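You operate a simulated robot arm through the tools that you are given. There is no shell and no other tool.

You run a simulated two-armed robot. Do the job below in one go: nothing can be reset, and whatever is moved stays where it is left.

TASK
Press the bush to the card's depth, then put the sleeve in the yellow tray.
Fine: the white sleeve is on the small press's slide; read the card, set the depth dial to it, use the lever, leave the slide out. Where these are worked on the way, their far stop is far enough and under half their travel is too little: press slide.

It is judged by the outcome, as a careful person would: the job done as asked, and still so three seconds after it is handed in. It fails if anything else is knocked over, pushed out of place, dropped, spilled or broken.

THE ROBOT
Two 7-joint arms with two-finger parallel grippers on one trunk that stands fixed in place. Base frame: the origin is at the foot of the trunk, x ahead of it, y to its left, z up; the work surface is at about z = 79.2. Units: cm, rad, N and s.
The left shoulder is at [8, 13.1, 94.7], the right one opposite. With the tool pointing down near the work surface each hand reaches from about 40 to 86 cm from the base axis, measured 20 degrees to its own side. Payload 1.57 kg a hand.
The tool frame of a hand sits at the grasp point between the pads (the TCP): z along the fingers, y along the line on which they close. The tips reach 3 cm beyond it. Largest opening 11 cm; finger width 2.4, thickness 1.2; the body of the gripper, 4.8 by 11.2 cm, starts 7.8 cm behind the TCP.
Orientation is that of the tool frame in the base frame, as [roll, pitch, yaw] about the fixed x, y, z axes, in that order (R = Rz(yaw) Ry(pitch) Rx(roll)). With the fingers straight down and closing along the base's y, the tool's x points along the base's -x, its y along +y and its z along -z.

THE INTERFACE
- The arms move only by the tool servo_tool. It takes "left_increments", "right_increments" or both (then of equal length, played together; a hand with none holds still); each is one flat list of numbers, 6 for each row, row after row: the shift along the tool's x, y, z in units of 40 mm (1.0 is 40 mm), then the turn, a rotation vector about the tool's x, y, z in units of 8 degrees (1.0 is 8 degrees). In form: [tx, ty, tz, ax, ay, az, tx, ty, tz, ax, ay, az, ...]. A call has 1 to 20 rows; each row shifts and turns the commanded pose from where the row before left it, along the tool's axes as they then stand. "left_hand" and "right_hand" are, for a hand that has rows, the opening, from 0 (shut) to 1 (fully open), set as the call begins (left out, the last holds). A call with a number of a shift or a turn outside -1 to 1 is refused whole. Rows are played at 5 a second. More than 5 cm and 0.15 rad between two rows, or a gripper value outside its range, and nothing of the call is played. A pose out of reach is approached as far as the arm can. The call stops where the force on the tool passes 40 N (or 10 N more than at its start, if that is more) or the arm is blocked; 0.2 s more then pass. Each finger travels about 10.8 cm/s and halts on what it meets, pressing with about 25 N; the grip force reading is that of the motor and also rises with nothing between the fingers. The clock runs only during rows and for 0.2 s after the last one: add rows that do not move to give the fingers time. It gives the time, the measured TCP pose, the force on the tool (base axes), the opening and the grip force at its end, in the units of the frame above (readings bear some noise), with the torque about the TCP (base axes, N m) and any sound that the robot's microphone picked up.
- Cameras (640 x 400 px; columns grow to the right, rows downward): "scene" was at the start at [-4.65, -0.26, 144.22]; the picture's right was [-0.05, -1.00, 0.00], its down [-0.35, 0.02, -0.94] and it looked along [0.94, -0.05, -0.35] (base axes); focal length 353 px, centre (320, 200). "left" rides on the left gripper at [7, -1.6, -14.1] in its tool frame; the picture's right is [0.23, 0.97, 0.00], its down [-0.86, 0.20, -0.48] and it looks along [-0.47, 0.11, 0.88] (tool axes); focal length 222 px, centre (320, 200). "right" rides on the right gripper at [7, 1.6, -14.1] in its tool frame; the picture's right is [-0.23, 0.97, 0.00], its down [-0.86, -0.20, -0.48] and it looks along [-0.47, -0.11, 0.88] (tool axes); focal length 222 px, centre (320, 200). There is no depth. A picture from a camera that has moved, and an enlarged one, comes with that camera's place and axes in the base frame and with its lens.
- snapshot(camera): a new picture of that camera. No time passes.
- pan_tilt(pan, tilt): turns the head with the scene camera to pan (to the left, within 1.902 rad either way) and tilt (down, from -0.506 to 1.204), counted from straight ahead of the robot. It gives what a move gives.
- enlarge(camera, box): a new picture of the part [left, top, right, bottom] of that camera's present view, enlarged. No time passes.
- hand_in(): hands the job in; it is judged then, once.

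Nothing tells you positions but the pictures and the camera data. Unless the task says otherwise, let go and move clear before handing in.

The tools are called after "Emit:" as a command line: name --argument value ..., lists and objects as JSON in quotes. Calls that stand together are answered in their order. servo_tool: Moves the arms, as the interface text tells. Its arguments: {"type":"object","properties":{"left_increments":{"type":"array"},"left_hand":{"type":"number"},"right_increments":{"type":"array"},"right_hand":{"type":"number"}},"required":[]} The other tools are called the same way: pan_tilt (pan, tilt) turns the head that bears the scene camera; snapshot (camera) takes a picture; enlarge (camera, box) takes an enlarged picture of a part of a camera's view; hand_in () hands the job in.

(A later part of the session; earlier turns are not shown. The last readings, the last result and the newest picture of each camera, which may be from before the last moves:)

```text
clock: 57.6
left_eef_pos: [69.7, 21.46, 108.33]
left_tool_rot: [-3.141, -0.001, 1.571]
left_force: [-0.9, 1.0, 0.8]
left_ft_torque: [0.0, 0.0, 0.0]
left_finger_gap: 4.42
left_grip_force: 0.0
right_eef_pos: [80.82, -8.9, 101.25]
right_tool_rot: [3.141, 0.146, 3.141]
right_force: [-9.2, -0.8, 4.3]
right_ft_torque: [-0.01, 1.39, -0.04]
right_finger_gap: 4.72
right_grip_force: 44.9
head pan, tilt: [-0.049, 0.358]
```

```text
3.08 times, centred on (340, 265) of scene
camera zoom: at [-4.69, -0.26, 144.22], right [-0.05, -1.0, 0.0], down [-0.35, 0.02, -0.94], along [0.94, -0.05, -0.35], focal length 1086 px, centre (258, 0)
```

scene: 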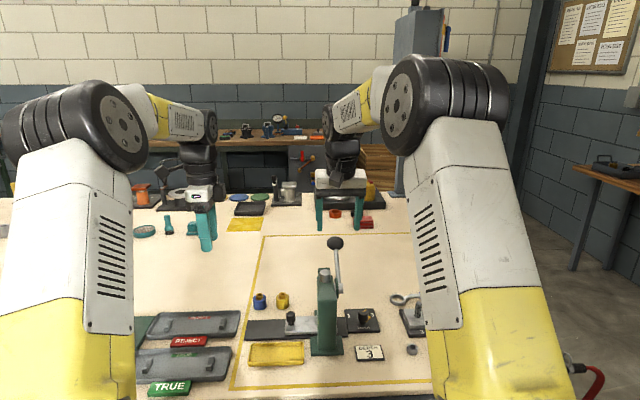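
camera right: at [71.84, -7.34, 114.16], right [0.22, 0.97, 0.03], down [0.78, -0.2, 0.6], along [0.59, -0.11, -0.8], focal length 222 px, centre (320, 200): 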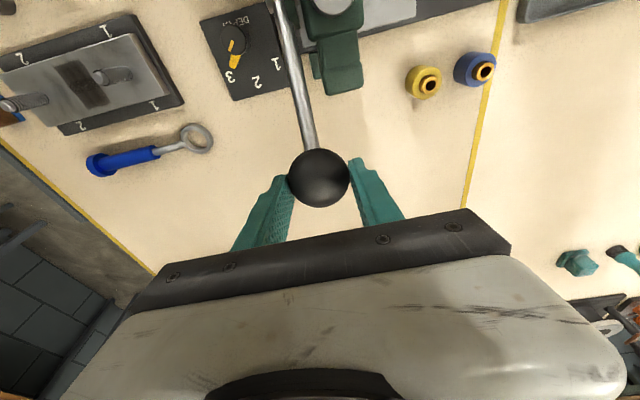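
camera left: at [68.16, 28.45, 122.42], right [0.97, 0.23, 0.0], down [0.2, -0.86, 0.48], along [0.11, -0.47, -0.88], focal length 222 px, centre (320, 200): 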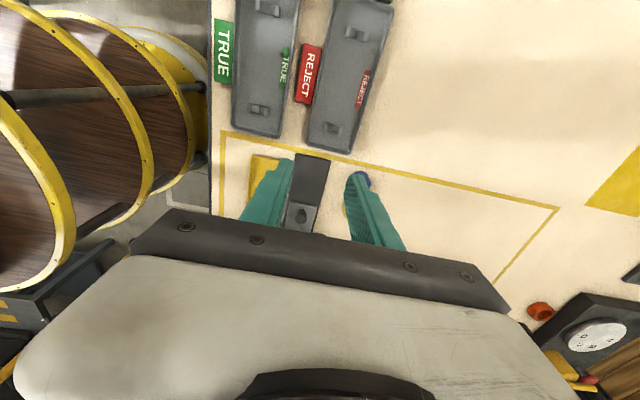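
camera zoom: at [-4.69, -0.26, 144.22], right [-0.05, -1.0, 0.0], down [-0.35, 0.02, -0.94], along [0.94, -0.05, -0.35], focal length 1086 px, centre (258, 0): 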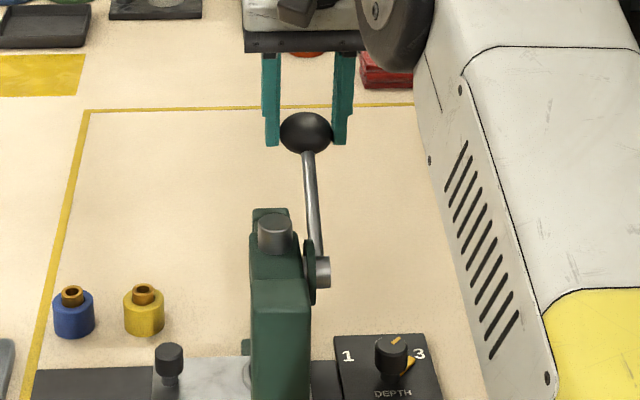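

The lever did return on its own spring once I let go, so it won't need lifting later. I'll open, rise fully above the ball, and close the fingers for a push from on top.

Emit:
servo_tool --right_increments '[0, 0, 0, 0, 0, 0, 0, 0, 0, 0, 0, 0, 0, 0, 0, 0, 0, 0, -0.003, 0, -0.669, 0, 0, 0, -0.003, 0, -0.669, 0, 0, 0]' --right_hand 0.7

Emit:
servo_tool --right_increments '[0, 0, 0, 0, 0, 0, 0, 0, 0, 0, 0, 0, 0, 0, 0, 0, 0, 0, 0, 0, 0, 0, 0, 0]' --right_hand 0.0

Emit:
snapshot --camera "right"

Emit:
enlarge --camera "scene" --box '[290, 180, 390, 310]'

```text
clock: 58.8
left_eef_pos: [69.85, 21.45, 108.24]
left_tool_rot: [3.142, 0.0, 1.573]
left_force: [-0.1, 0.1, 0.3]
left_ft_torque: [0.02, 0.02, -0.01]
left_finger_gap: 4.42
left_grip_force: 0.1
right_eef_pos: [80.26, -8.89, 106.47]
right_tool_rot: [3.14, 0.146, -3.141]
right_force: [0.7, -1.1, 0.4]
right_ft_torque: [-0.05, 0.03, -0.03]
right_finger_gap: 7.73
right_grip_force: 0.1
head pan, tilt: [-0.049, 0.358]
```

```text
clock: 59.8
left_eef_pos: [69.87, 21.51, 108.4]
left_tool_rot: [3.141, 0.0, 1.57]
left_force: [-0.6, -0.2, -0.8]
left_ft_torque: [0.01, -0.03, 0.01]
left_finger_gap: 4.41
left_grip_force: 0.0
right_eef_pos: [80.17, -8.98, 106.53]
right_tool_rot: [3.141, 0.148, 3.14]
right_force: [-0.4, -0.2, 0.4]
right_ft_torque: [-0.01, -0.01, 0.0]
right_finger_gap: 0.0
right_grip_force: 21.1
head pan, tilt: [-0.049, 0.358]
```

```text
taken
camera right: at [71.21, -7.33, 119.43], right [0.22, 0.97, 0.03], down [0.78, -0.2, 0.6], along [0.59, -0.11, -0.8], focal length 222 px, centre (320, 200)
```

right: 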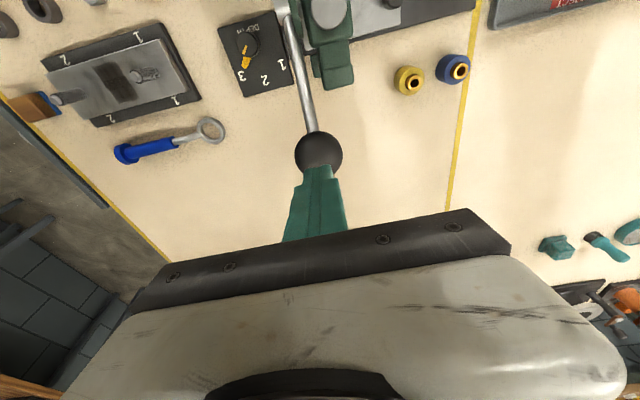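

```text
3.08 times, centred on (340, 245) of scene
camera zoom: at [-4.64, -0.26, 144.22], right [-0.05, -1.0, 0.0], down [-0.35, 0.02, -0.94], along [0.94, -0.05, -0.35], focal length 1086 px, centre (258, 62)
```

zoom: 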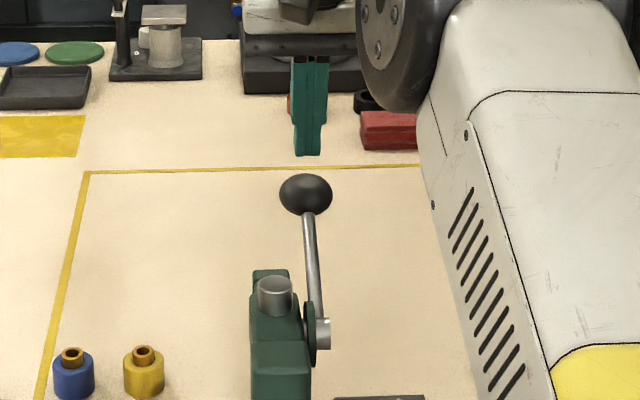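

The closed fingertips sit right above the ball. I'll push down, following the arc to about level.

Emit:
servo_tool --right_increments '[0.053, 0, 0.3585, 0, 0, 0, -0.0565, 0, 0.165, 0, 0, 0, -0.0487, 0, 0.1664, 0, 0, 0, -0.0405, 0, 0.17, 0, 0, 0, -0.0303, 0, 0.1712, 0, 0, 0, -0.02, 0, 0.172, 0, 0, 0, -0.0147, 0, 0.174, 0, 0, 0, -0.002, 0, 0.1746, 0, 0, 0, 0.0054, 0, 0.1735, 0, 0, 0, 0.0156, 0, 0.1745, 0, 0, 0, 0.0252, 0, 0.1706, 0, 0, 0]'

Emit:
snapshot --camera "right"

Emit:
enlarge --camera "scene" --box '[290, 200, 390, 330]'

```text
clock: 62.2
left_eef_pos: [69.9, 21.57, 108.25]
left_tool_rot: [3.14, -0.002, 1.573]
left_force: [0.4, -0.6, 1.4]
left_ft_torque: [-0.01, -0.01, 0.0]
left_finger_gap: 4.41
left_grip_force: 0.1
right_eef_pos: [81.95, -8.84, 98.23]
right_tool_rot: [3.14, 0.147, 3.141]
right_force: [0.4, 1.0, 3.4]
right_ft_torque: [0.01, -0.02, 0.03]
right_finger_gap: 0.01
right_grip_force: 21.6
head pan, tilt: [-0.049, 0.358]
```

```text
taken
camera right: at [72.85, -7.34, 111.23], right [0.23, 0.97, 0.03], down [0.78, -0.2, 0.6], along [0.59, -0.11, -0.8], focal length 222 px, centre (320, 200)
```

right: 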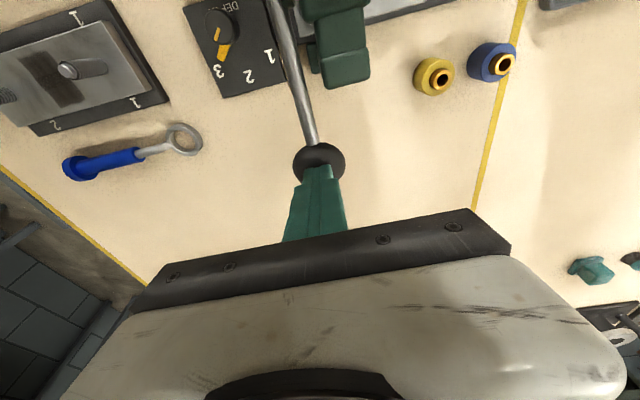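

```text
3.08 times, centred on (340, 265) of scene
camera zoom: at [-4.65, -0.25, 144.22], right [-0.05, -1.0, 0.0], down [-0.35, 0.02, -0.94], along [0.94, -0.05, -0.35], focal length 1086 px, centre (258, 0)
```

zoom: 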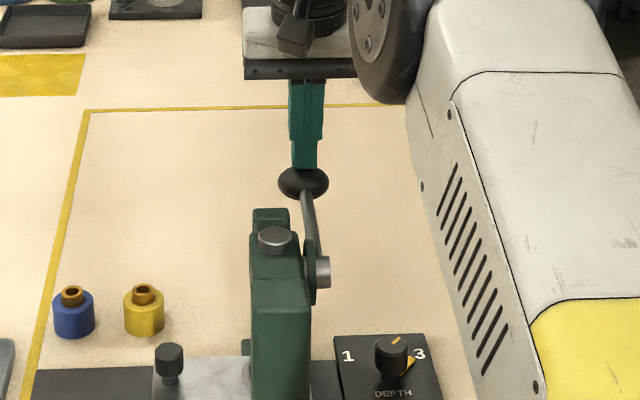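

At level, pushing takes only 3 N. I'll continue down in smaller steps.

Emit:
servo_tool --right_increments '[0.0165, 0, 0.086, 0, 0, 0, 0.0165, 0, 0.086, 0, 0, 0, 0.021, 0, 0.084, 0, 0, 0, 0.021, 0, 0.084, 0, 0, 0, 0.025, 0, 0.0835, 0, 0, 0, 0.025, 0, 0.0835, 0, 0, 0, 0.03, 0, 0.0815, 0, 0, 0, 0.03, 0, 0.0815, 0, 0, 0]'

Emit:
enlarge --camera "scene" --box '[290, 200, 390, 330]'

```text
clock: 64.0
left_eef_pos: [69.66, 21.47, 108.39]
left_tool_rot: [3.14, 0.0, 1.571]
left_force: [0.0, 0.3, 0.6]
left_ft_torque: [0.03, 0.01, 0.01]
left_finger_gap: 4.4
left_grip_force: 0.1
right_eef_pos: [81.6, -8.94, 96.0]
right_tool_rot: [3.14, 0.156, -3.141]
right_force: [4.3, 0.6, 26.2]
right_ft_torque: [-0.05, 0.0, 0.06]
right_finger_gap: 0.0
right_grip_force: 20.8
head pan, tilt: [-0.049, 0.358]
```

```text
3.08 times, centred on (340, 265) of scene
camera zoom: at [-4.72, -0.25, 144.22], right [-0.05, -1.0, 0.0], down [-0.35, 0.02, -0.94], along [0.94, -0.05, -0.35], focal length 1086 px, centre (258, 0)
```

zoom: 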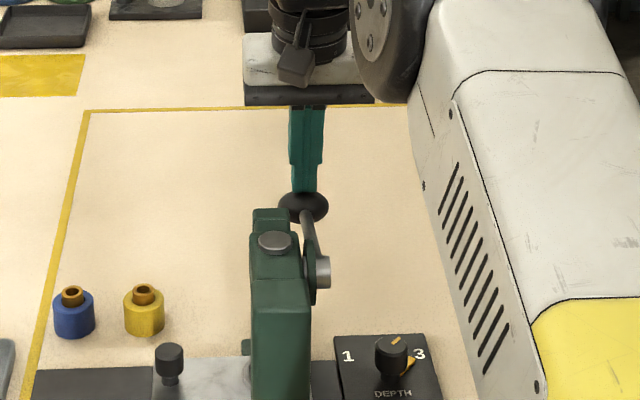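

Resistance starts here at 26 N. I'll keep pressing slowly.

Emit:
servo_tool --right_increments '[0.012, 0, 0.04, 0, 0, 0, 0.012, 0, 0.04, 0, 0, 0, 0.012, 0, 0.04, 0, 0, 0, 0.013, 0, 0.04, 0, 0, 0, 0.014, 0, 0.04, 0, 0, 0, 0.014, 0, 0.04, 0, 0, 0]'

Emit:
enlarge --camera "scene" --box '[290, 200, 390, 330]'

```text
clock: 64.5
left_eef_pos: [69.78, 21.38, 108.41]
left_tool_rot: [-3.14, 0.0, 1.57]
left_force: [-0.5, -0.4, -0.2]
left_ft_torque: [-0.01, -0.01, 0.0]
left_finger_gap: 4.4
left_grip_force: 0.0
right_eef_pos: [81.68, -8.96, 96.19]
right_tool_rot: [3.141, 0.16, 3.14]
right_force: [-1.7, -0.6, 10.8]
right_ft_torque: [-0.01, 0.11, -0.07]
right_finger_gap: 0.0
right_grip_force: 21.2
head pan, tilt: [-0.049, 0.358]
stopped in row 2 (right hand): the force on the tool passed its limit at 41 N (the readings are from after the stop); the commanded pose is now the measured one
```

```text
3.08 times, centred on (340, 265) of scene
camera zoom: at [-4.71, -0.25, 144.22], right [-0.05, -1.0, 0.0], down [-0.35, 0.02, -0.94], along [0.94, -0.05, -0.35], focal length 1086 px, centre (258, 0)
```

zoom: 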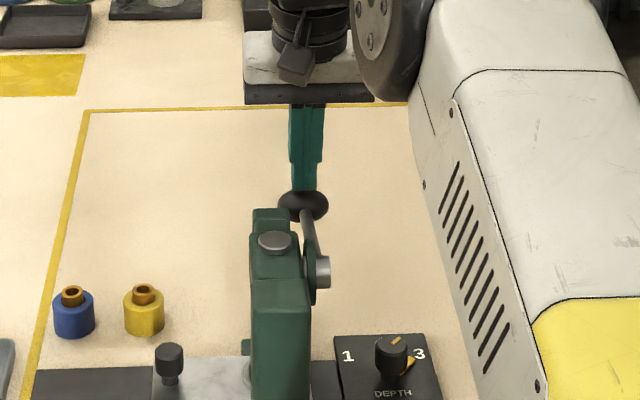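

The force shot up within 2 mm, so this is a solid stop at the set depth. I'll ease the hand up so the lever returns gently.

Emit:
servo_tool --right_increments '[-0.007, 0, -0.201, 0, 0, 0, -0.007, 0, -0.201, 0, 0, 0, -0.007, 0, -0.201, 0, 0, 0, -0.007, 0, -0.201, 0, 0, 0, -0.007, 0, -0.201, 0, 0, 0, -0.007, 0, -0.201, 0, 0, 0, -0.007, 0, -0.201, 0, 0, 0, -0.007, 0, -0.201, 0, 0, 0, -0.007, 0, -0.201, 0, 0, 0, -0.007, 0, -0.201, 0, 0, 0, -0.007, 0, -0.201, 0, 0, 0, -0.007, 0, -0.201, 0, 0, 0]'

Emit:
snapshot --camera "right"

Emit:
enlarge --camera "scene" --box '[290, 200, 390, 330]'

```text
clock: 67.1
left_eef_pos: [69.86, 21.42, 108.46]
left_tool_rot: [3.141, 0.0, 1.572]
left_force: [0.2, -0.5, -0.1]
left_ft_torque: [0.01, -0.01, 0.02]
left_finger_gap: 4.42
left_grip_force: 0.0
right_eef_pos: [80.58, -8.95, 105.65]
right_tool_rot: [3.138, 0.156, -3.141]
right_force: [-0.5, 0.0, 0.6]
right_ft_torque: [0.02, -0.01, 0.02]
right_finger_gap: 0.02
right_grip_force: 21.1
head pan, tilt: [-0.049, 0.358]
```

```text
taken
camera right: at [71.46, -7.39, 118.37], right [0.22, 0.97, 0.04], down [0.77, -0.2, 0.61], along [0.6, -0.11, -0.79], focal length 222 px, centre (320, 200)
```

right: 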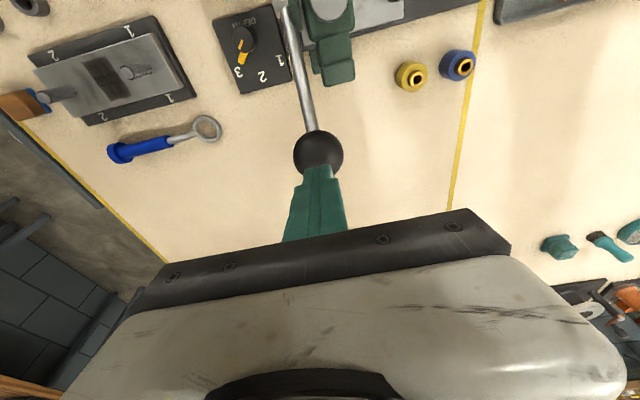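

```text
3.08 times, centred on (340, 265) of scene
camera zoom: at [-4.63, -0.26, 144.22], right [-0.05, -1.0, 0.0], down [-0.35, 0.02, -0.94], along [0.94, -0.05, -0.35], focal length 1086 px, centre (258, 0)
```

zoom: 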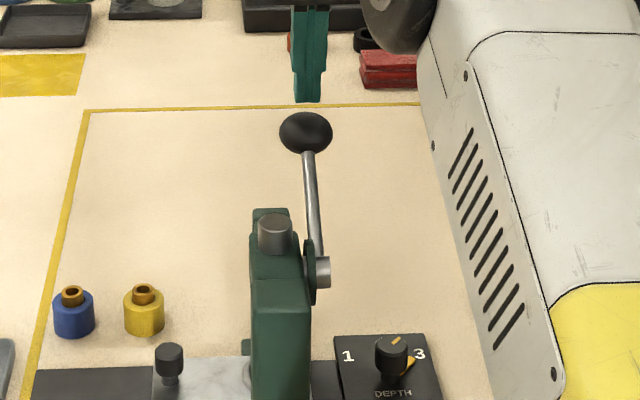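

The lever is back up. I'll withdraw the right hand and bring the left hand back above the slide knob, now at about (70, 3.3).

Emit:
servo_tool --left_increments '[0, 0, 0, 0, -0.625, 0, 0, 0, 0, 0, -0.625, 0, -0.6625, 0.008, 0.599, 0, 0, 0, -0.6625, 0.008, 0.599, 0, 0, 0, -0.6625, 0.008, 0.599, 0, 0, 0, -0.6625, 0.008, 0.599, 0, 0, 0, -0.6625, 0.008, 0.599, 0, 0, 0, -0.6625, 0.008, 0.599, 0, 0, 0]' --right_increments '[0.56, -0.667, -0.358, 0, 0, 0, 0.56, -0.667, -0.358, 0, 0, 0, 0.56, -0.667, -0.358, 0, 0, 0, 0.56, -0.667, -0.358, 0, 0, 0, 0.56, -0.667, -0.358, 0, 0, 0, 0.56, -0.667, -0.358, 0, 0, 0, 0, 0, 0, 0, 0.56, 0, 0, 0, 0, 0, 0.56, 0]'

Emit:
snapshot --camera "left"

Emit:
snapshot --camera "scene"

```text
clock: 68.9
left_eef_pos: [69.99, 3.37, 96.92]
left_tool_rot: [3.142, 0.174, 1.571]
left_force: [-1.3, 0.3, 0.6]
left_ft_torque: [-0.03, 0.02, -0.03]
left_finger_gap: 4.41
left_grip_force: 0.2
right_eef_pos: [66.03, -24.98, 111.87]
right_tool_rot: [3.139, -0.002, -3.141]
right_force: [-0.1, 0.2, 0.2]
right_ft_torque: [0.02, -0.03, 0.0]
right_finger_gap: 0.0
right_grip_force: 21.5
head pan, tilt: [-0.049, 0.358]
```

```text
taken
camera left: at [68.4, 12.67, 109.55], right [0.97, 0.22, -0.04], down [0.2, -0.76, 0.62], along [0.11, -0.61, -0.78], focal length 222 px, centre (320, 200)
```

left: 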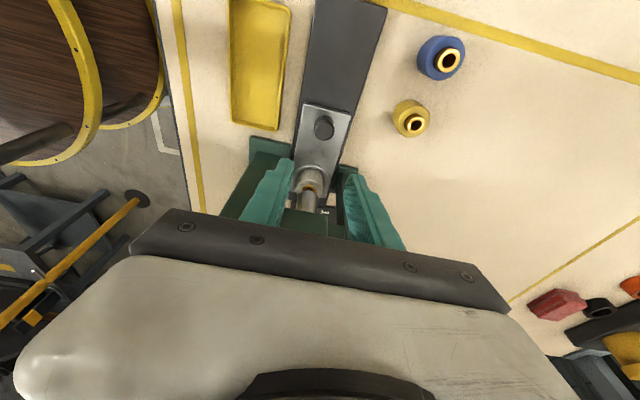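

```text
taken
```

scene: 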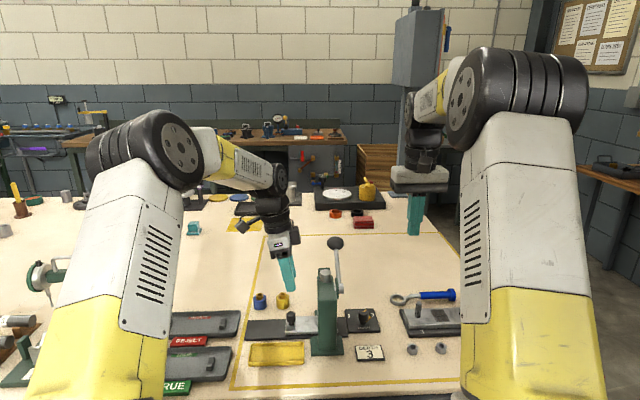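

Emit:
enlarge --camera "left" --box '[260, 90, 380, 230]'

```text
2.86 times, centred on (320, 160) of left
camera zoom: at [68.4, 12.67, 109.55], right [0.97, 0.22, -0.04], down [0.2, -0.76, 0.62], along [0.11, -0.61, -0.78], focal length 635 px, centre (320, 314)
```

zoom: 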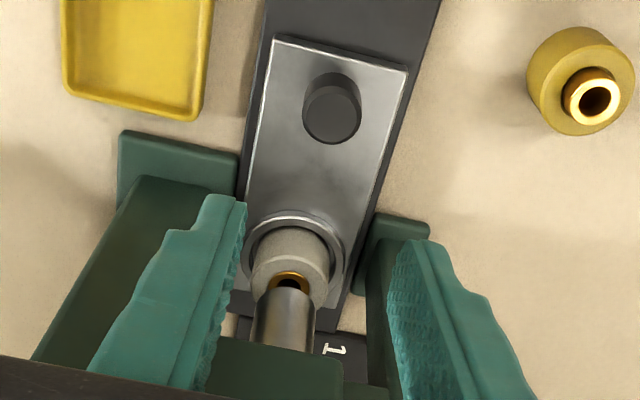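

The bush now shows only a thin rim above the sleeve. I'll lower the left hand onto the slide knob and close.

Emit:
servo_tool --left_increments '[0.135, 0, 0.695, 0, 0, 0, 0.135, 0, 0.695, 0, 0, 0, 0.135, 0, 0.695, 0, 0, 0, 0.135, 0, 0.695, 0, 0, 0]'

Emit:
servo_tool --left_increments '[0, 0, 0, 0, 0, 0, 0, 0, 0, 0, 0, 0, 0, 0, 0, 0, 0, 0]' --left_hand 0.0

Emit:
snapshot --camera "left"

```text
clock: 69.9
left_eef_pos: [69.98, 3.55, 85.64]
left_tool_rot: [3.141, 0.172, 1.571]
left_force: [0.3, 0.5, 0.7]
left_ft_torque: [0.02, -0.04, 0.01]
left_finger_gap: 4.44
left_grip_force: 0.0
right_eef_pos: [65.97, -24.91, 111.8]
right_tool_rot: [3.141, 0.0, 3.141]
right_force: [-0.6, 0.1, -0.7]
right_ft_torque: [0.03, 0.0, -0.01]
right_finger_gap: 0.0
right_grip_force: 21.3
head pan, tilt: [-0.049, 0.358]
```

```text
clock: 70.7
left_eef_pos: [69.97, 3.47, 85.46]
left_tool_rot: [3.14, 0.175, 1.57]
left_force: [7.2, -0.2, -6.4]
left_ft_torque: [-0.48, -0.18, 0.03]
left_finger_gap: 2.34
left_grip_force: 35.8
right_eef_pos: [66.14, -25.02, 111.81]
right_tool_rot: [-3.141, -0.001, 3.141]
right_force: [0.6, -0.9, -0.3]
right_ft_torque: [-0.02, 0.0, 0.01]
right_finger_gap: 0.01
right_grip_force: 21.5
head pan, tilt: [-0.049, 0.358]
```

```text
taken
camera left: at [68.39, 12.84, 98.15], right [0.97, 0.22, -0.04], down [0.2, -0.76, 0.62], along [0.11, -0.61, -0.78], focal length 222 px, centre (320, 200)
```

left: 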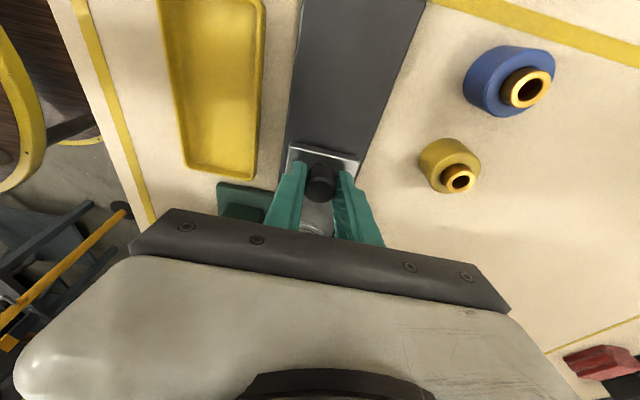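

Gripped. Pulling the slide back out.

Emit:
servo_tool --left_increments '[0.0985, 0.002, -0.0174, 0, 0, 0, 0.197, 0.002, -0.0347, 0, 0, 0, 0.197, 0.002, -0.0347, 0, 0, 0, 0.197, 0.002, -0.0347, 0, 0, 0, 0.197, 0.002, -0.0347, 0, 0, 0, 0.197, 0.002, -0.0347, 0, 0, 0, 0.197, 0.002, -0.0347, 0, 0, 0, 0.197, 0.002, -0.0347, 0, 0, 0, 0.197, 0.002, -0.0347, 0, 0, 0, 0.197, 0.002, -0.0347, 0, 0, 0, 0.197, 0.002, -0.0347, 0, 0, 0, 0.197, 0.002, -0.0347, 0, 0, 0, 0.197, 0.002, -0.0347, 0, 0, 0]'

Emit:
servo_tool --left_increments '[0.098, 0, -0.0174, 0, 0, 0, 0.098, 0, -0.0174, 0, 0, 0, 0.098, 0, -0.0174, 0, 0, 0, 0.098, 0, -0.0174, 0, 0, 0]'

Emit:
enlarge --camera "scene" --box '[220, 240, 380, 360]'

```text
clock: 73.5
left_eef_pos: [70.08, 13.53, 85.57]
left_tool_rot: [-3.138, 0.175, 1.571]
left_force: [-14.0, 1.4, -6.2]
left_ft_torque: [-0.38, 0.08, -0.14]
left_finger_gap: 2.37
left_grip_force: 35.4
right_eef_pos: [66.05, -24.92, 111.76]
right_tool_rot: [3.14, 0.001, 3.141]
right_force: [0.4, 0.0, 0.5]
right_ft_torque: [-0.02, 0.0, 0.04]
right_finger_gap: 0.02
right_grip_force: 21.1
head pan, tilt: [-0.049, 0.358]
```

```text
clock: 74.5
left_eef_pos: [70.01, 14.59, 85.67]
left_tool_rot: [-3.139, 0.177, 1.567]
left_force: [-17.0, -20.6, -12.4]
left_ft_torque: [-0.32, 0.17, 0.04]
left_finger_gap: 2.37
left_grip_force: 35.4
right_eef_pos: [66.05, -25.08, 111.83]
right_tool_rot: [3.139, 0.0, 3.142]
right_force: [0.0, -0.4, -0.1]
right_ft_torque: [-0.02, 0.0, 0.01]
right_finger_gap: 0.01
right_grip_force: 21.5
head pan, tilt: [-0.049, 0.358]
```

```text
3.33 times, centred on (300, 300) of scene
camera zoom: at [-4.66, -0.36, 144.22], right [-0.05, -1.0, 0.0], down [-0.35, 0.02, -0.94], along [0.94, -0.05, -0.35], focal length 1176 px, centre (387, -133)
```

zoom: 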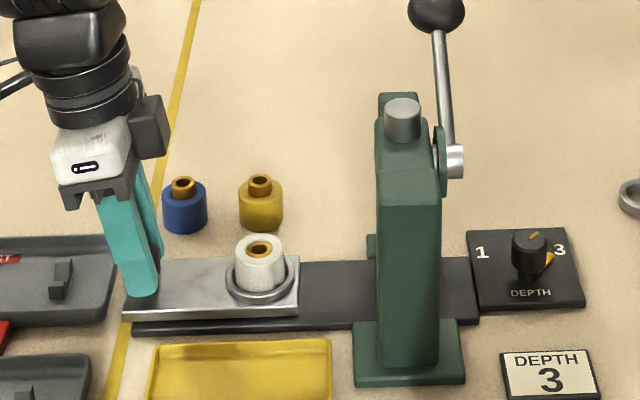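

The slide is fully out against its stop and the bush is pressed in. I'll release the knob, lift, straighten and turn the left hand so it closes along y for the sleeve.

Emit:
servo_tool --left_increments '[0, 0, 0, 0, 0, 0, 0, 0, 0, 0, 0, 0, 0, 0, 0, 0, 0, 0, -0.1736, 0, -0.98, 0, 0, 0, -0.1736, 0, -0.98, 0, 0, 0, -0.1736, 0, -0.98, 0, 0, 0, 0, 0, 0, 0, 0.63, 0, 0, 0, 0, 0, 0.63, 0, 0, 0, 0, 0, 0, -0.9375, 0, 0, 0, 0, 0, -0.9375, 0, 0, 0, 0, 0, -0.9375, 0, 0, 0, 0, 0, -0.9375, 0, 0, 0, 0, 0, -0.9375, 0, 0, 0, 0, 0, -0.9375, 0, 0, 0, 0, 0, -0.9375, 0, 0, 0, 0, 0, -0.9375, 0, 0, 0, 0, 0, -0.9375, 0, 0, 0, 0, 0, -0.9375, 0, 0, 0, 0, 0, -0.9375, 0, 0, 0, 0, 0, -0.9375]' --left_hand 0.4

Emit:
enlarge --camera "scene" --box '[230, 280, 330, 370]'

Emit:
snapshot --camera "left"

```text
clock: 78.7
left_eef_pos: [70.15, 14.99, 97.61]
left_tool_rot: [3.14, 0.001, -3.141]
left_force: [0.2, -0.2, -0.4]
left_ft_torque: [-0.01, -0.02, -0.03]
left_finger_gap: 4.42
left_grip_force: 0.1
right_eef_pos: [66.09, -24.9, 111.82]
right_tool_rot: [3.139, 0.0, 3.142]
right_force: [-0.2, 0.2, -1.2]
right_ft_torque: [-0.03, -0.02, 0.02]
right_finger_gap: 0.0
right_grip_force: 21.4
head pan, tilt: [-0.049, 0.358]
```

```text
4.44 times, centred on (280, 325) of scene
camera zoom: at [-4.64, -0.26, 144.22], right [-0.05, -1.0, 0.0], down [-0.35, 0.02, -0.94], along [0.94, -0.05, -0.35], focal length 1569 px, centre (498, -356)
```

zoom: 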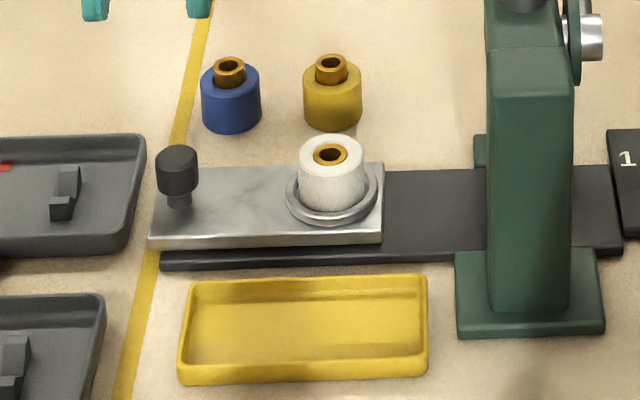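

```text
taken
camera left: at [63.19, 13.48, 111.59], right [-0.23, 0.97, 0.0], down [0.85, 0.2, 0.48], along [0.47, 0.11, -0.88], focal length 222 px, centre (320, 200)
```

left: 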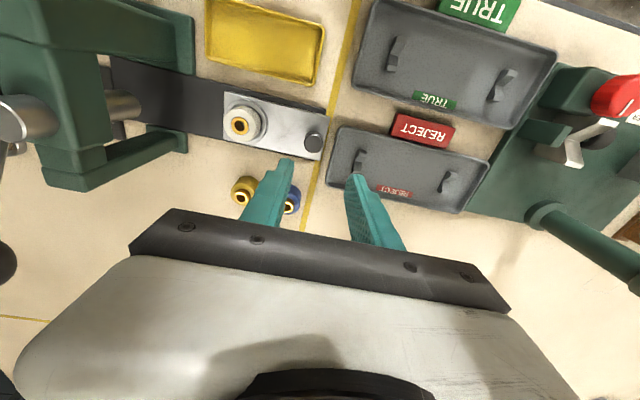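

The bush is nearly flush and the slide is back exactly where it started. The sleeve's axis is at about (70.2, 5.7) with its top at z ≈ 85. I'll move above it and look before going down.

Emit:
servo_tool --left_increments '[0, -0.775, 0, 0, 0, 0, 0, -0.775, 0, 0, 0, 0, 0, -0.775, 0, 0, 0, 0, 0, 0, 0.5, 0, 0, 0, 0, 0, 0.5, 0, 0, 0]' --left_hand 0.6

Emit:
snapshot --camera "left"

Emit:
enlarge --camera "left" --box '[240, 110, 400, 230]'

```text
clock: 79.9
left_eef_pos: [70.17, 5.81, 93.62]
left_tool_rot: [3.139, 0.0, 3.142]
left_force: [0.0, -0.1, -0.8]
left_ft_torque: [0.02, 0.0, -0.01]
left_finger_gap: 6.58
left_grip_force: 0.1
right_eef_pos: [66.02, -24.94, 111.85]
right_tool_rot: [3.141, -0.001, -3.14]
right_force: [0.1, -0.2, 0.2]
right_ft_torque: [-0.03, 0.0, 0.02]
right_finger_gap: 0.0
right_grip_force: 21.5
head pan, tilt: [-0.049, 0.358]
```

```text
taken
camera left: at [63.23, 4.18, 107.6], right [-0.23, 0.97, 0.0], down [0.86, 0.2, 0.48], along [0.47, 0.11, -0.88], focal length 222 px, centre (320, 200)
```

left: 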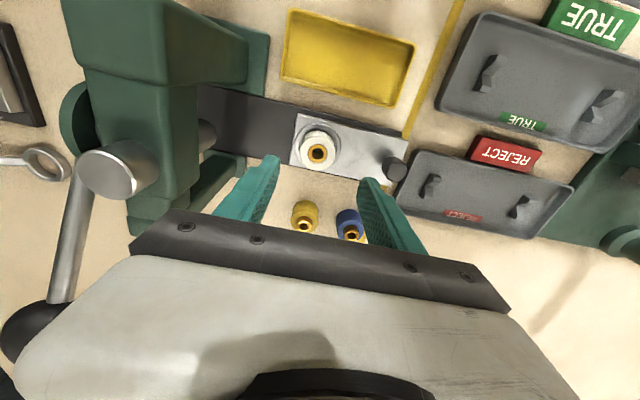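

```text
3.33 times, centred on (320, 170) of left
camera zoom: at [63.23, 4.18, 107.6], right [-0.23, 0.97, 0.0], down [0.86, 0.2, 0.48], along [0.47, 0.11, -0.88], focal length 740 px, centre (320, 300)
```

zoom: 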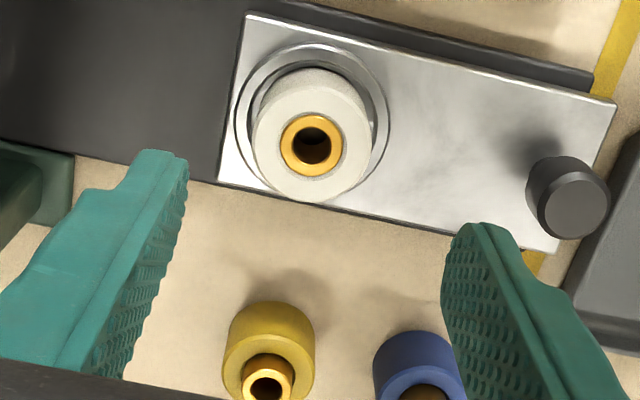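

The sleeve is centred between the fingers. Lowering and closing.

Emit:
servo_tool --left_increments '[0.005, -0.014, 0.63, 0, 0, 0, 0.005, -0.014, 0.63, 0, 0, 0, 0.005, -0.014, 0.63, 0, 0, 0]'

Emit:
enlarge --camera "scene" --box '[230, 260, 330, 360]'

Emit:
snapshot --camera "left"

```text
clock: 80.7
left_eef_pos: [69.96, 5.58, 85.99]
left_tool_rot: [3.139, 0.001, -3.141]
left_force: [-0.7, -0.2, -0.2]
left_ft_torque: [0.01, 0.03, -0.05]
left_finger_gap: 6.59
left_grip_force: 0.1
right_eef_pos: [65.98, -25.04, 111.78]
right_tool_rot: [3.139, -0.001, 3.14]
right_force: [0.2, 0.1, -0.1]
right_ft_torque: [0.02, -0.03, -0.01]
right_finger_gap: 0.0
right_grip_force: 21.5
head pan, tilt: [-0.049, 0.358]
```

```text
4.00 times, centred on (280, 310) of scene
camera zoom: at [-4.66, -0.26, 144.22], right [-0.05, -1.0, 0.0], down [-0.35, 0.02, -0.94], along [0.94, -0.05, -0.35], focal length 1412 px, centre (480, -240)
```

zoom: 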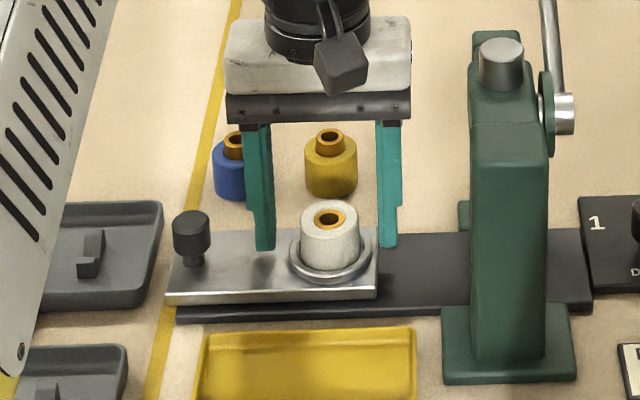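

```text
taken
camera left: at [63.12, 4.05, 99.97], right [-0.23, 0.97, 0.0], down [0.85, 0.2, 0.48], along [0.47, 0.11, -0.88], focal length 222 px, centre (320, 200)
```

left: 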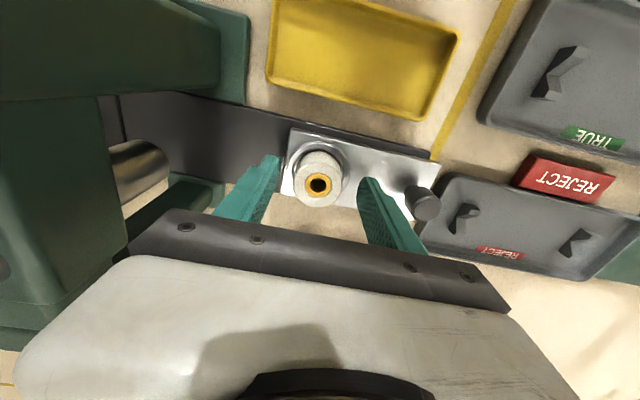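

Emit:
servo_tool --left_increments '[0, 0, 0, 0, 0, 0, 0, 0, 0, 0, 0, 0, 0, 0, 0, 0, 0, 0]' --left_hand 0.0

Emit:
snapshot --camera "left"

```text
clock: 81.5
left_eef_pos: [70.08, 5.6, 85.91]
left_tool_rot: [3.138, 0.001, 3.141]
left_force: [-0.8, 0.2, -0.7]
left_ft_torque: [-0.05, 0.02, -0.03]
left_finger_gap: 3.71
left_grip_force: 24.9
right_eef_pos: [65.95, -25.0, 111.81]
right_tool_rot: [3.139, 0.0, -3.141]
right_force: [0.0, -0.4, 0.7]
right_ft_torque: [0.0, 0.02, 0.01]
right_finger_gap: 0.0
right_grip_force: 21.8
head pan, tilt: [-0.049, 0.358]
```

```text
taken
camera left: at [63.14, 4.03, 99.98], right [-0.23, 0.97, 0.0], down [0.86, 0.2, 0.48], along [0.47, 0.11, -0.88], focal length 222 px, centre (320, 200)
```

left: 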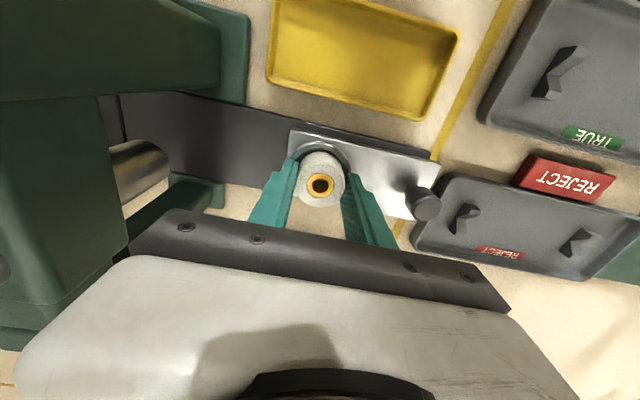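

The sleeve is held evenly (3.71 cm). Lifting it slowly out of the slide.

Emit:
servo_tool --left_increments '[0, 0, -0.2, 0, 0, 0, 0, 0, -0.3, 0, 0, 0, 0, 0, -0.4, 0, 0, 0, 0, 0, -0.4, 0, 0, 0]'

Emit:
enlarge --camera "scene" --box '[230, 260, 330, 370]'

Emit:
snapshot --camera "left"

```text
clock: 82.5
left_eef_pos: [70.13, 5.49, 91.15]
left_tool_rot: [3.141, 0.0, -3.141]
left_force: [0.2, -0.2, -0.2]
left_ft_torque: [0.02, 0.02, 0.0]
left_finger_gap: 0.02
left_grip_force: 21.4
right_eef_pos: [66.07, -24.86, 111.77]
right_tool_rot: [3.14, 0.0, -3.139]
right_force: [0.1, 0.0, 0.0]
right_ft_torque: [0.05, 0.03, 0.01]
right_finger_gap: 0.02
right_grip_force: 21.2
head pan, tilt: [-0.049, 0.358]
```

```text
3.64 times, centred on (280, 315) of scene
camera zoom: at [-4.63, -0.26, 144.22], right [-0.05, -1.0, 0.0], down [-0.35, 0.02, -0.94], along [0.94, -0.05, -0.35], focal length 1283 px, centre (466, -218)
```

zoom: 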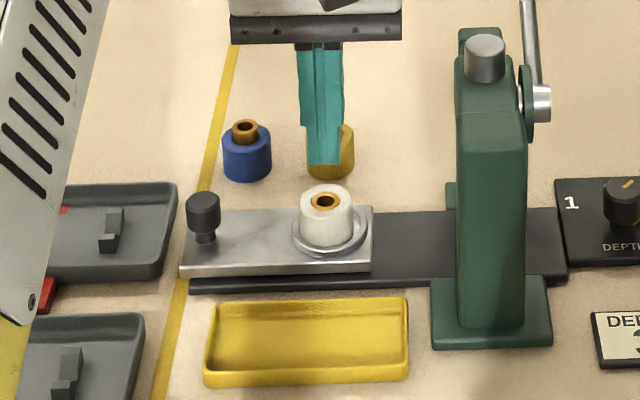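

```text
taken
camera left: at [63.12, 4.0, 105.2], right [-0.23, 0.97, 0.0], down [0.86, 0.2, 0.48], along [0.47, 0.11, -0.88], focal length 222 px, centre (320, 200)
```

left: 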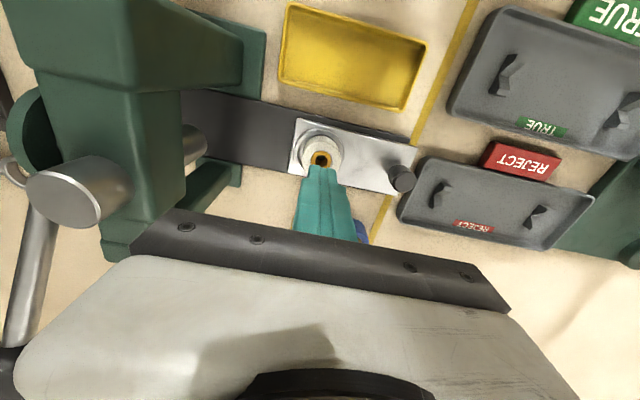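

The fingers slipped off as I lifted; the sleeve is still sitting upright in its nest. I'll try again slightly lower, and lift in tiny steps while watching the grip.

Emit:
servo_tool --left_increments '[0, 0, 0, 0, 0, 0, 0, 0, 0, 0, 0, 0, 0, 0.015, 0.6, 0, 0, 0, 0, 0.015, 0.55, 0, 0, 0, 0, 0, 0.18, 0, 0, 0]' --left_hand 0.6

Emit:
enlarge --camera "scene" --box '[240, 280, 320, 350]'

Emit:
enlarge --camera "left" --box '[240, 110, 400, 230]'

```text
clock: 83.7
left_eef_pos: [70.03, 5.77, 85.81]
left_tool_rot: [3.139, 0.001, -3.141]
left_force: [-0.1, -0.1, 0.1]
left_ft_torque: [0.05, 0.02, 0.0]
left_finger_gap: 6.59
left_grip_force: 0.1
right_eef_pos: [66.06, -24.98, 111.93]
right_tool_rot: [3.141, 0.0, -3.141]
right_force: [-0.4, -1.1, 0.3]
right_ft_torque: [-0.01, -0.02, -0.04]
right_finger_gap: 0.0
right_grip_force: 20.6
head pan, tilt: [-0.049, 0.358]
```

```text
5.71 times, centred on (280, 315) of scene
camera zoom: at [-4.64, -0.26, 144.22], right [-0.05, -1.0, 0.0], down [-0.35, 0.02, -0.94], along [0.94, -0.05, -0.35], focal length 2017 px, centre (549, -457)
```

zoom: 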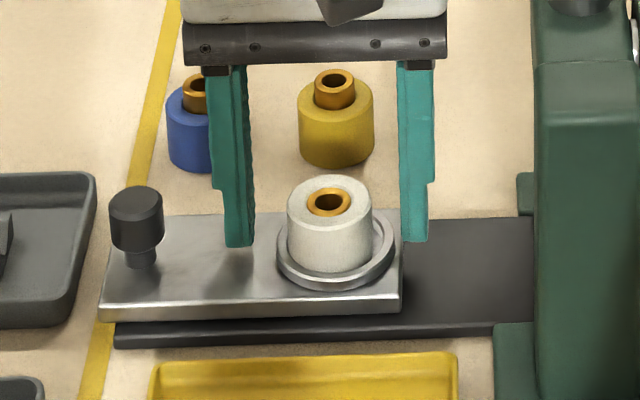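

```text
3.33 times, centred on (320, 170) of left
camera zoom: at [63.1, 4.17, 99.84], right [-0.23, 0.97, 0.0], down [0.86, 0.2, 0.48], along [0.47, 0.11, -0.88], focal length 740 px, centre (320, 300)
```

zoom: 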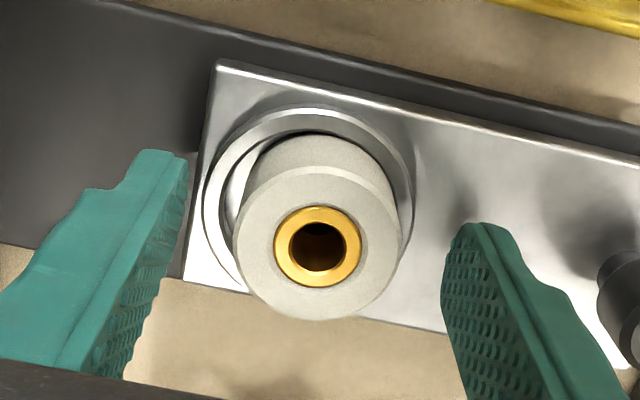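

Emit:
servo_tool --left_increments '[0, 0, 0, 0, 0, 0, 0, 0, 0, 0, 0, 0, 0, 0, 0, 0, 0, 0, 0, 0, 0, 0, 0, 0, 0, 0, 0, 0, 0, 0, 0, 0, 0, 0, 0, 0]' --left_hand 0.0

Emit:
servo_tool --left_increments '[0, 0, -0.03, 0, 0, 0, 0, 0, -0.04, 0, 0, 0, 0, 0, -0.05, 0, 0, 0, 0, 0, 0, 0, 0, 0]'

Emit:
enlarge --camera "scene" --box '[240, 280, 320, 350]'

Emit:
enlarge --camera "left" --box '[240, 110, 400, 230]'

```text
clock: 85.1
left_eef_pos: [70.05, 5.58, 85.76]
left_tool_rot: [3.141, 0.0, -3.141]
left_force: [0.9, -4.1, -0.2]
left_ft_torque: [-0.13, -0.11, 0.03]
left_finger_gap: 3.7
left_grip_force: 24.7
right_eef_pos: [66.08, -24.98, 111.83]
right_tool_rot: [3.141, 0.002, -3.142]
right_force: [0.1, 0.3, 0.0]
right_ft_torque: [-0.01, 0.03, 0.01]
right_finger_gap: 0.0
right_grip_force: 21.0
head pan, tilt: [-0.049, 0.358]
```

```text
clock: 86.1
left_eef_pos: [70.15, 5.81, 86.26]
left_tool_rot: [3.139, 0.0, 3.141]
left_force: [2.0, -6.1, -4.4]
left_ft_torque: [-0.27, -0.12, 0.02]
left_finger_gap: 3.71
left_grip_force: 24.8
right_eef_pos: [66.03, -24.96, 111.82]
right_tool_rot: [3.14, 0.001, 3.141]
right_force: [0.6, -0.4, 0.3]
right_ft_torque: [0.02, 0.0, -0.01]
right_finger_gap: 0.01
right_grip_force: 21.0
head pan, tilt: [-0.049, 0.358]
```

```text
5.71 times, centred on (280, 315) of scene
camera zoom: at [-4.61, -0.29, 144.22], right [-0.05, -1.0, 0.0], down [-0.35, 0.02, -0.94], along [0.94, -0.05, -0.35], focal length 2017 px, centre (549, -457)
```

zoom: 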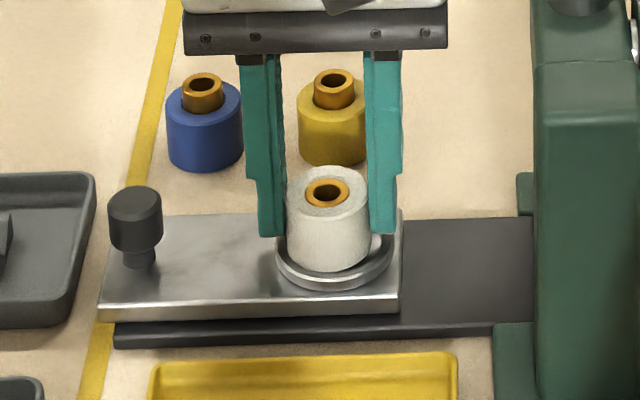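

```text
3.33 times, centred on (320, 170) of left
camera zoom: at [63.13, 4.11, 100.34], right [-0.23, 0.97, 0.0], down [0.86, 0.2, 0.48], along [0.47, 0.11, -0.88], focal length 740 px, centre (320, 300)
```

zoom: 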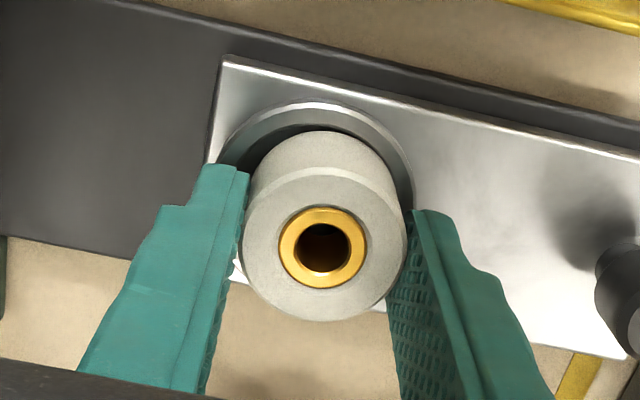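

The sleeve is coming up with the fingers; there's a slight side load from the nest, so I'll shift a little to -y and keep lifting slowly.

Emit:
servo_tool --left_increments '[0, -0.03, -0.02, 0, 0, 0, 0, 0, -0.04, 0, 0, 0, 0, 0, -0.04, 0, 0, 0, 0, 0, -0.04, 0, 0, 0]'

Emit:
enlarge --camera "scene" --box '[240, 280, 320, 350]'

```text
clock: 87.1
left_eef_pos: [70.19, 5.8, 86.87]
left_tool_rot: [3.141, 0.001, 3.141]
left_force: [0.1, -0.4, -1.3]
left_ft_torque: [0.0, -0.01, -0.03]
left_finger_gap: 3.68
left_grip_force: 24.7
right_eef_pos: [66.06, -24.93, 111.82]
right_tool_rot: [3.14, 0.0, 3.141]
right_force: [0.3, 1.3, -0.2]
right_ft_torque: [-0.01, 0.02, 0.02]
right_finger_gap: 0.0
right_grip_force: 20.5
head pan, tilt: [-0.049, 0.358]
```

```text
5.71 times, centred on (280, 315) of scene
camera zoom: at [-4.63, -0.26, 144.22], right [-0.05, -1.0, 0.0], down [-0.35, 0.02, -0.94], along [0.94, -0.05, -0.35], focal length 2017 px, centre (549, -457)
```

zoom: 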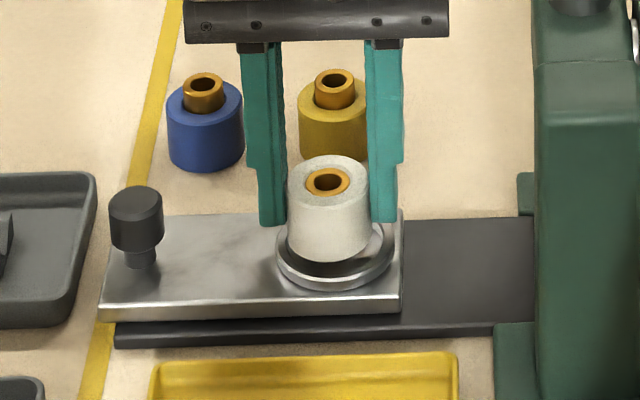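

The sleeve is free of the nest and held. I'll keep lifting gently.

Emit:
servo_tool --left_increments '[0, 0, -0.05, 0, 0, 0, 0, 0, -0.07, 0, 0, 0, 0, 0, -0.09, 0, 0, 0, 0, 0, -0.1, 0, 0, 0, 0, 0, -0.1, 0, 0, 0, 0, 0, -0.1, 0, 0, 0, 0, 0, -0.1, 0, 0, 0, 0, 0, -0.1, 0, 0, 0, 0, 0, -0.05, 0, 0, 0]'

Emit:
enlarge --camera "scene" --box '[230, 270, 330, 370]'

Emit:
snapshot --camera "left"

```text
clock: 89.1
left_eef_pos: [70.23, 5.64, 90.05]
left_tool_rot: [3.139, 0.001, -3.141]
left_force: [0.3, 0.7, -2.4]
left_ft_torque: [0.01, 0.02, 0.01]
left_finger_gap: 3.7
left_grip_force: 25.0
right_eef_pos: [66.0, -24.95, 111.9]
right_tool_rot: [3.14, 0.001, -3.141]
right_force: [-0.1, 0.2, -0.1]
right_ft_torque: [0.01, 0.0, -0.02]
right_finger_gap: 0.0
right_grip_force: 21.3
head pan, tilt: [-0.049, 0.358]
```

```text
4.00 times, centred on (280, 320) of scene
camera zoom: at [-4.63, -0.26, 144.22], right [-0.05, -1.0, 0.0], down [-0.35, 0.02, -0.94], along [0.94, -0.05, -0.35], focal length 1412 px, centre (480, -280)
```

zoom: 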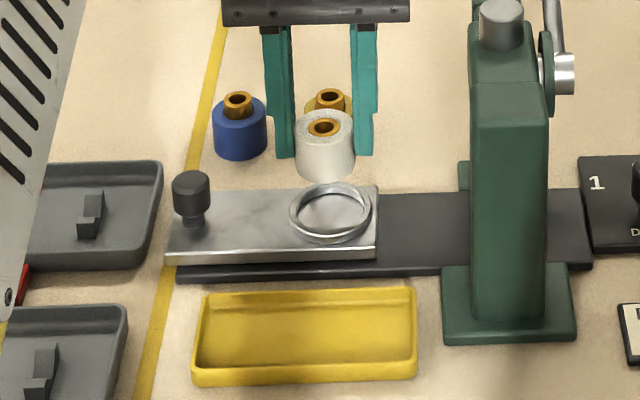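

```text
taken
camera left: at [63.15, 4.04, 103.96], right [-0.23, 0.97, 0.0], down [0.86, 0.2, 0.48], along [0.47, 0.11, -0.88], focal length 222 px, centre (320, 200)
```

left: 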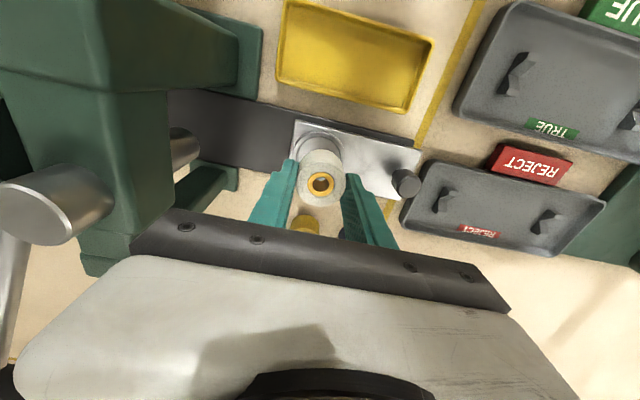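

The sleeve is securely held, with its bottom about 3.7 cm below the TCP. I'll carry it slowly over the tray's centre, about (61.2, 7).

Emit:
servo_tool --left_increments '[0.1, 0.02, 0, 0, 0, 0, 0.2, 0.03, 0, 0, 0, 0, 0.225, 0.034, 0, 0, 0, 0, 0.225, 0.034, 0, 0, 0, 0, 0.225, 0.034, 0, 0, 0, 0, 0.225, 0.034, 0, 0, 0, 0, 0.225, 0.034, 0, 0, 0, 0, 0.225, 0.034, 0, 0, 0, 0, 0.225, 0.034, 0, 0, 0, 0, 0.225, 0.034, 0, 0, 0, 0, 0.1, 0.02, 0, 0, 0, 0, 0.05, 0, 0, 0, 0, 0]'

Emit:
enlarge --camera "scene" --box '[220, 270, 330, 390]'

Emit:
snapshot --camera "left"

```text
clock: 91.7
left_eef_pos: [61.07, 6.95, 89.95]
left_tool_rot: [3.138, 0.001, 3.141]
left_force: [-0.4, -0.9, -2.4]
left_ft_torque: [0.04, -0.02, 0.01]
left_finger_gap: 3.66
left_grip_force: 25.5
right_eef_pos: [66.14, -25.02, 111.84]
right_tool_rot: [3.138, 0.001, 3.141]
right_force: [0.6, -0.1, 0.1]
right_ft_torque: [-0.01, 0.01, 0.03]
right_finger_gap: 0.01
right_grip_force: 21.3
head pan, tilt: [-0.049, 0.358]
```

```text
3.33 times, centred on (275, 330) of scene
camera zoom: at [-4.63, -0.26, 144.22], right [-0.05, -1.0, 0.0], down [-0.35, 0.02, -0.94], along [0.94, -0.05, -0.35], focal length 1176 px, centre (470, -233)
```

zoom: 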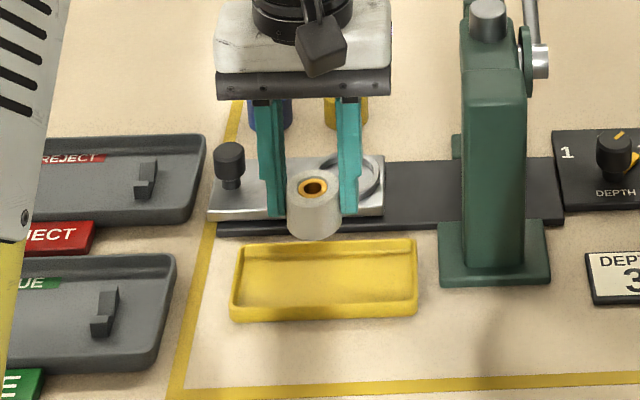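

```text
taken
camera left: at [54.16, 5.42, 104.0], right [-0.23, 0.97, 0.0], down [0.86, 0.2, 0.48], along [0.47, 0.11, -0.88], focal length 222 px, centre (320, 200)
```

left: 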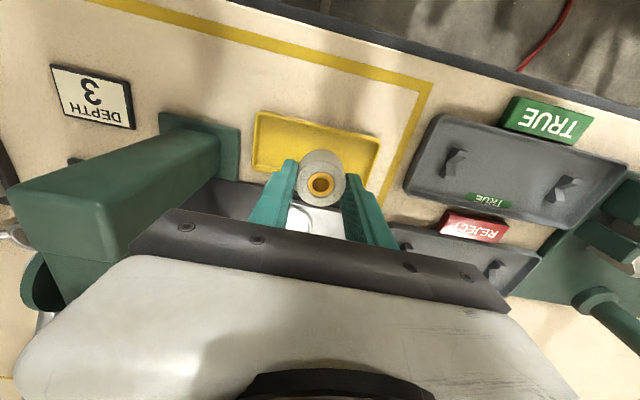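

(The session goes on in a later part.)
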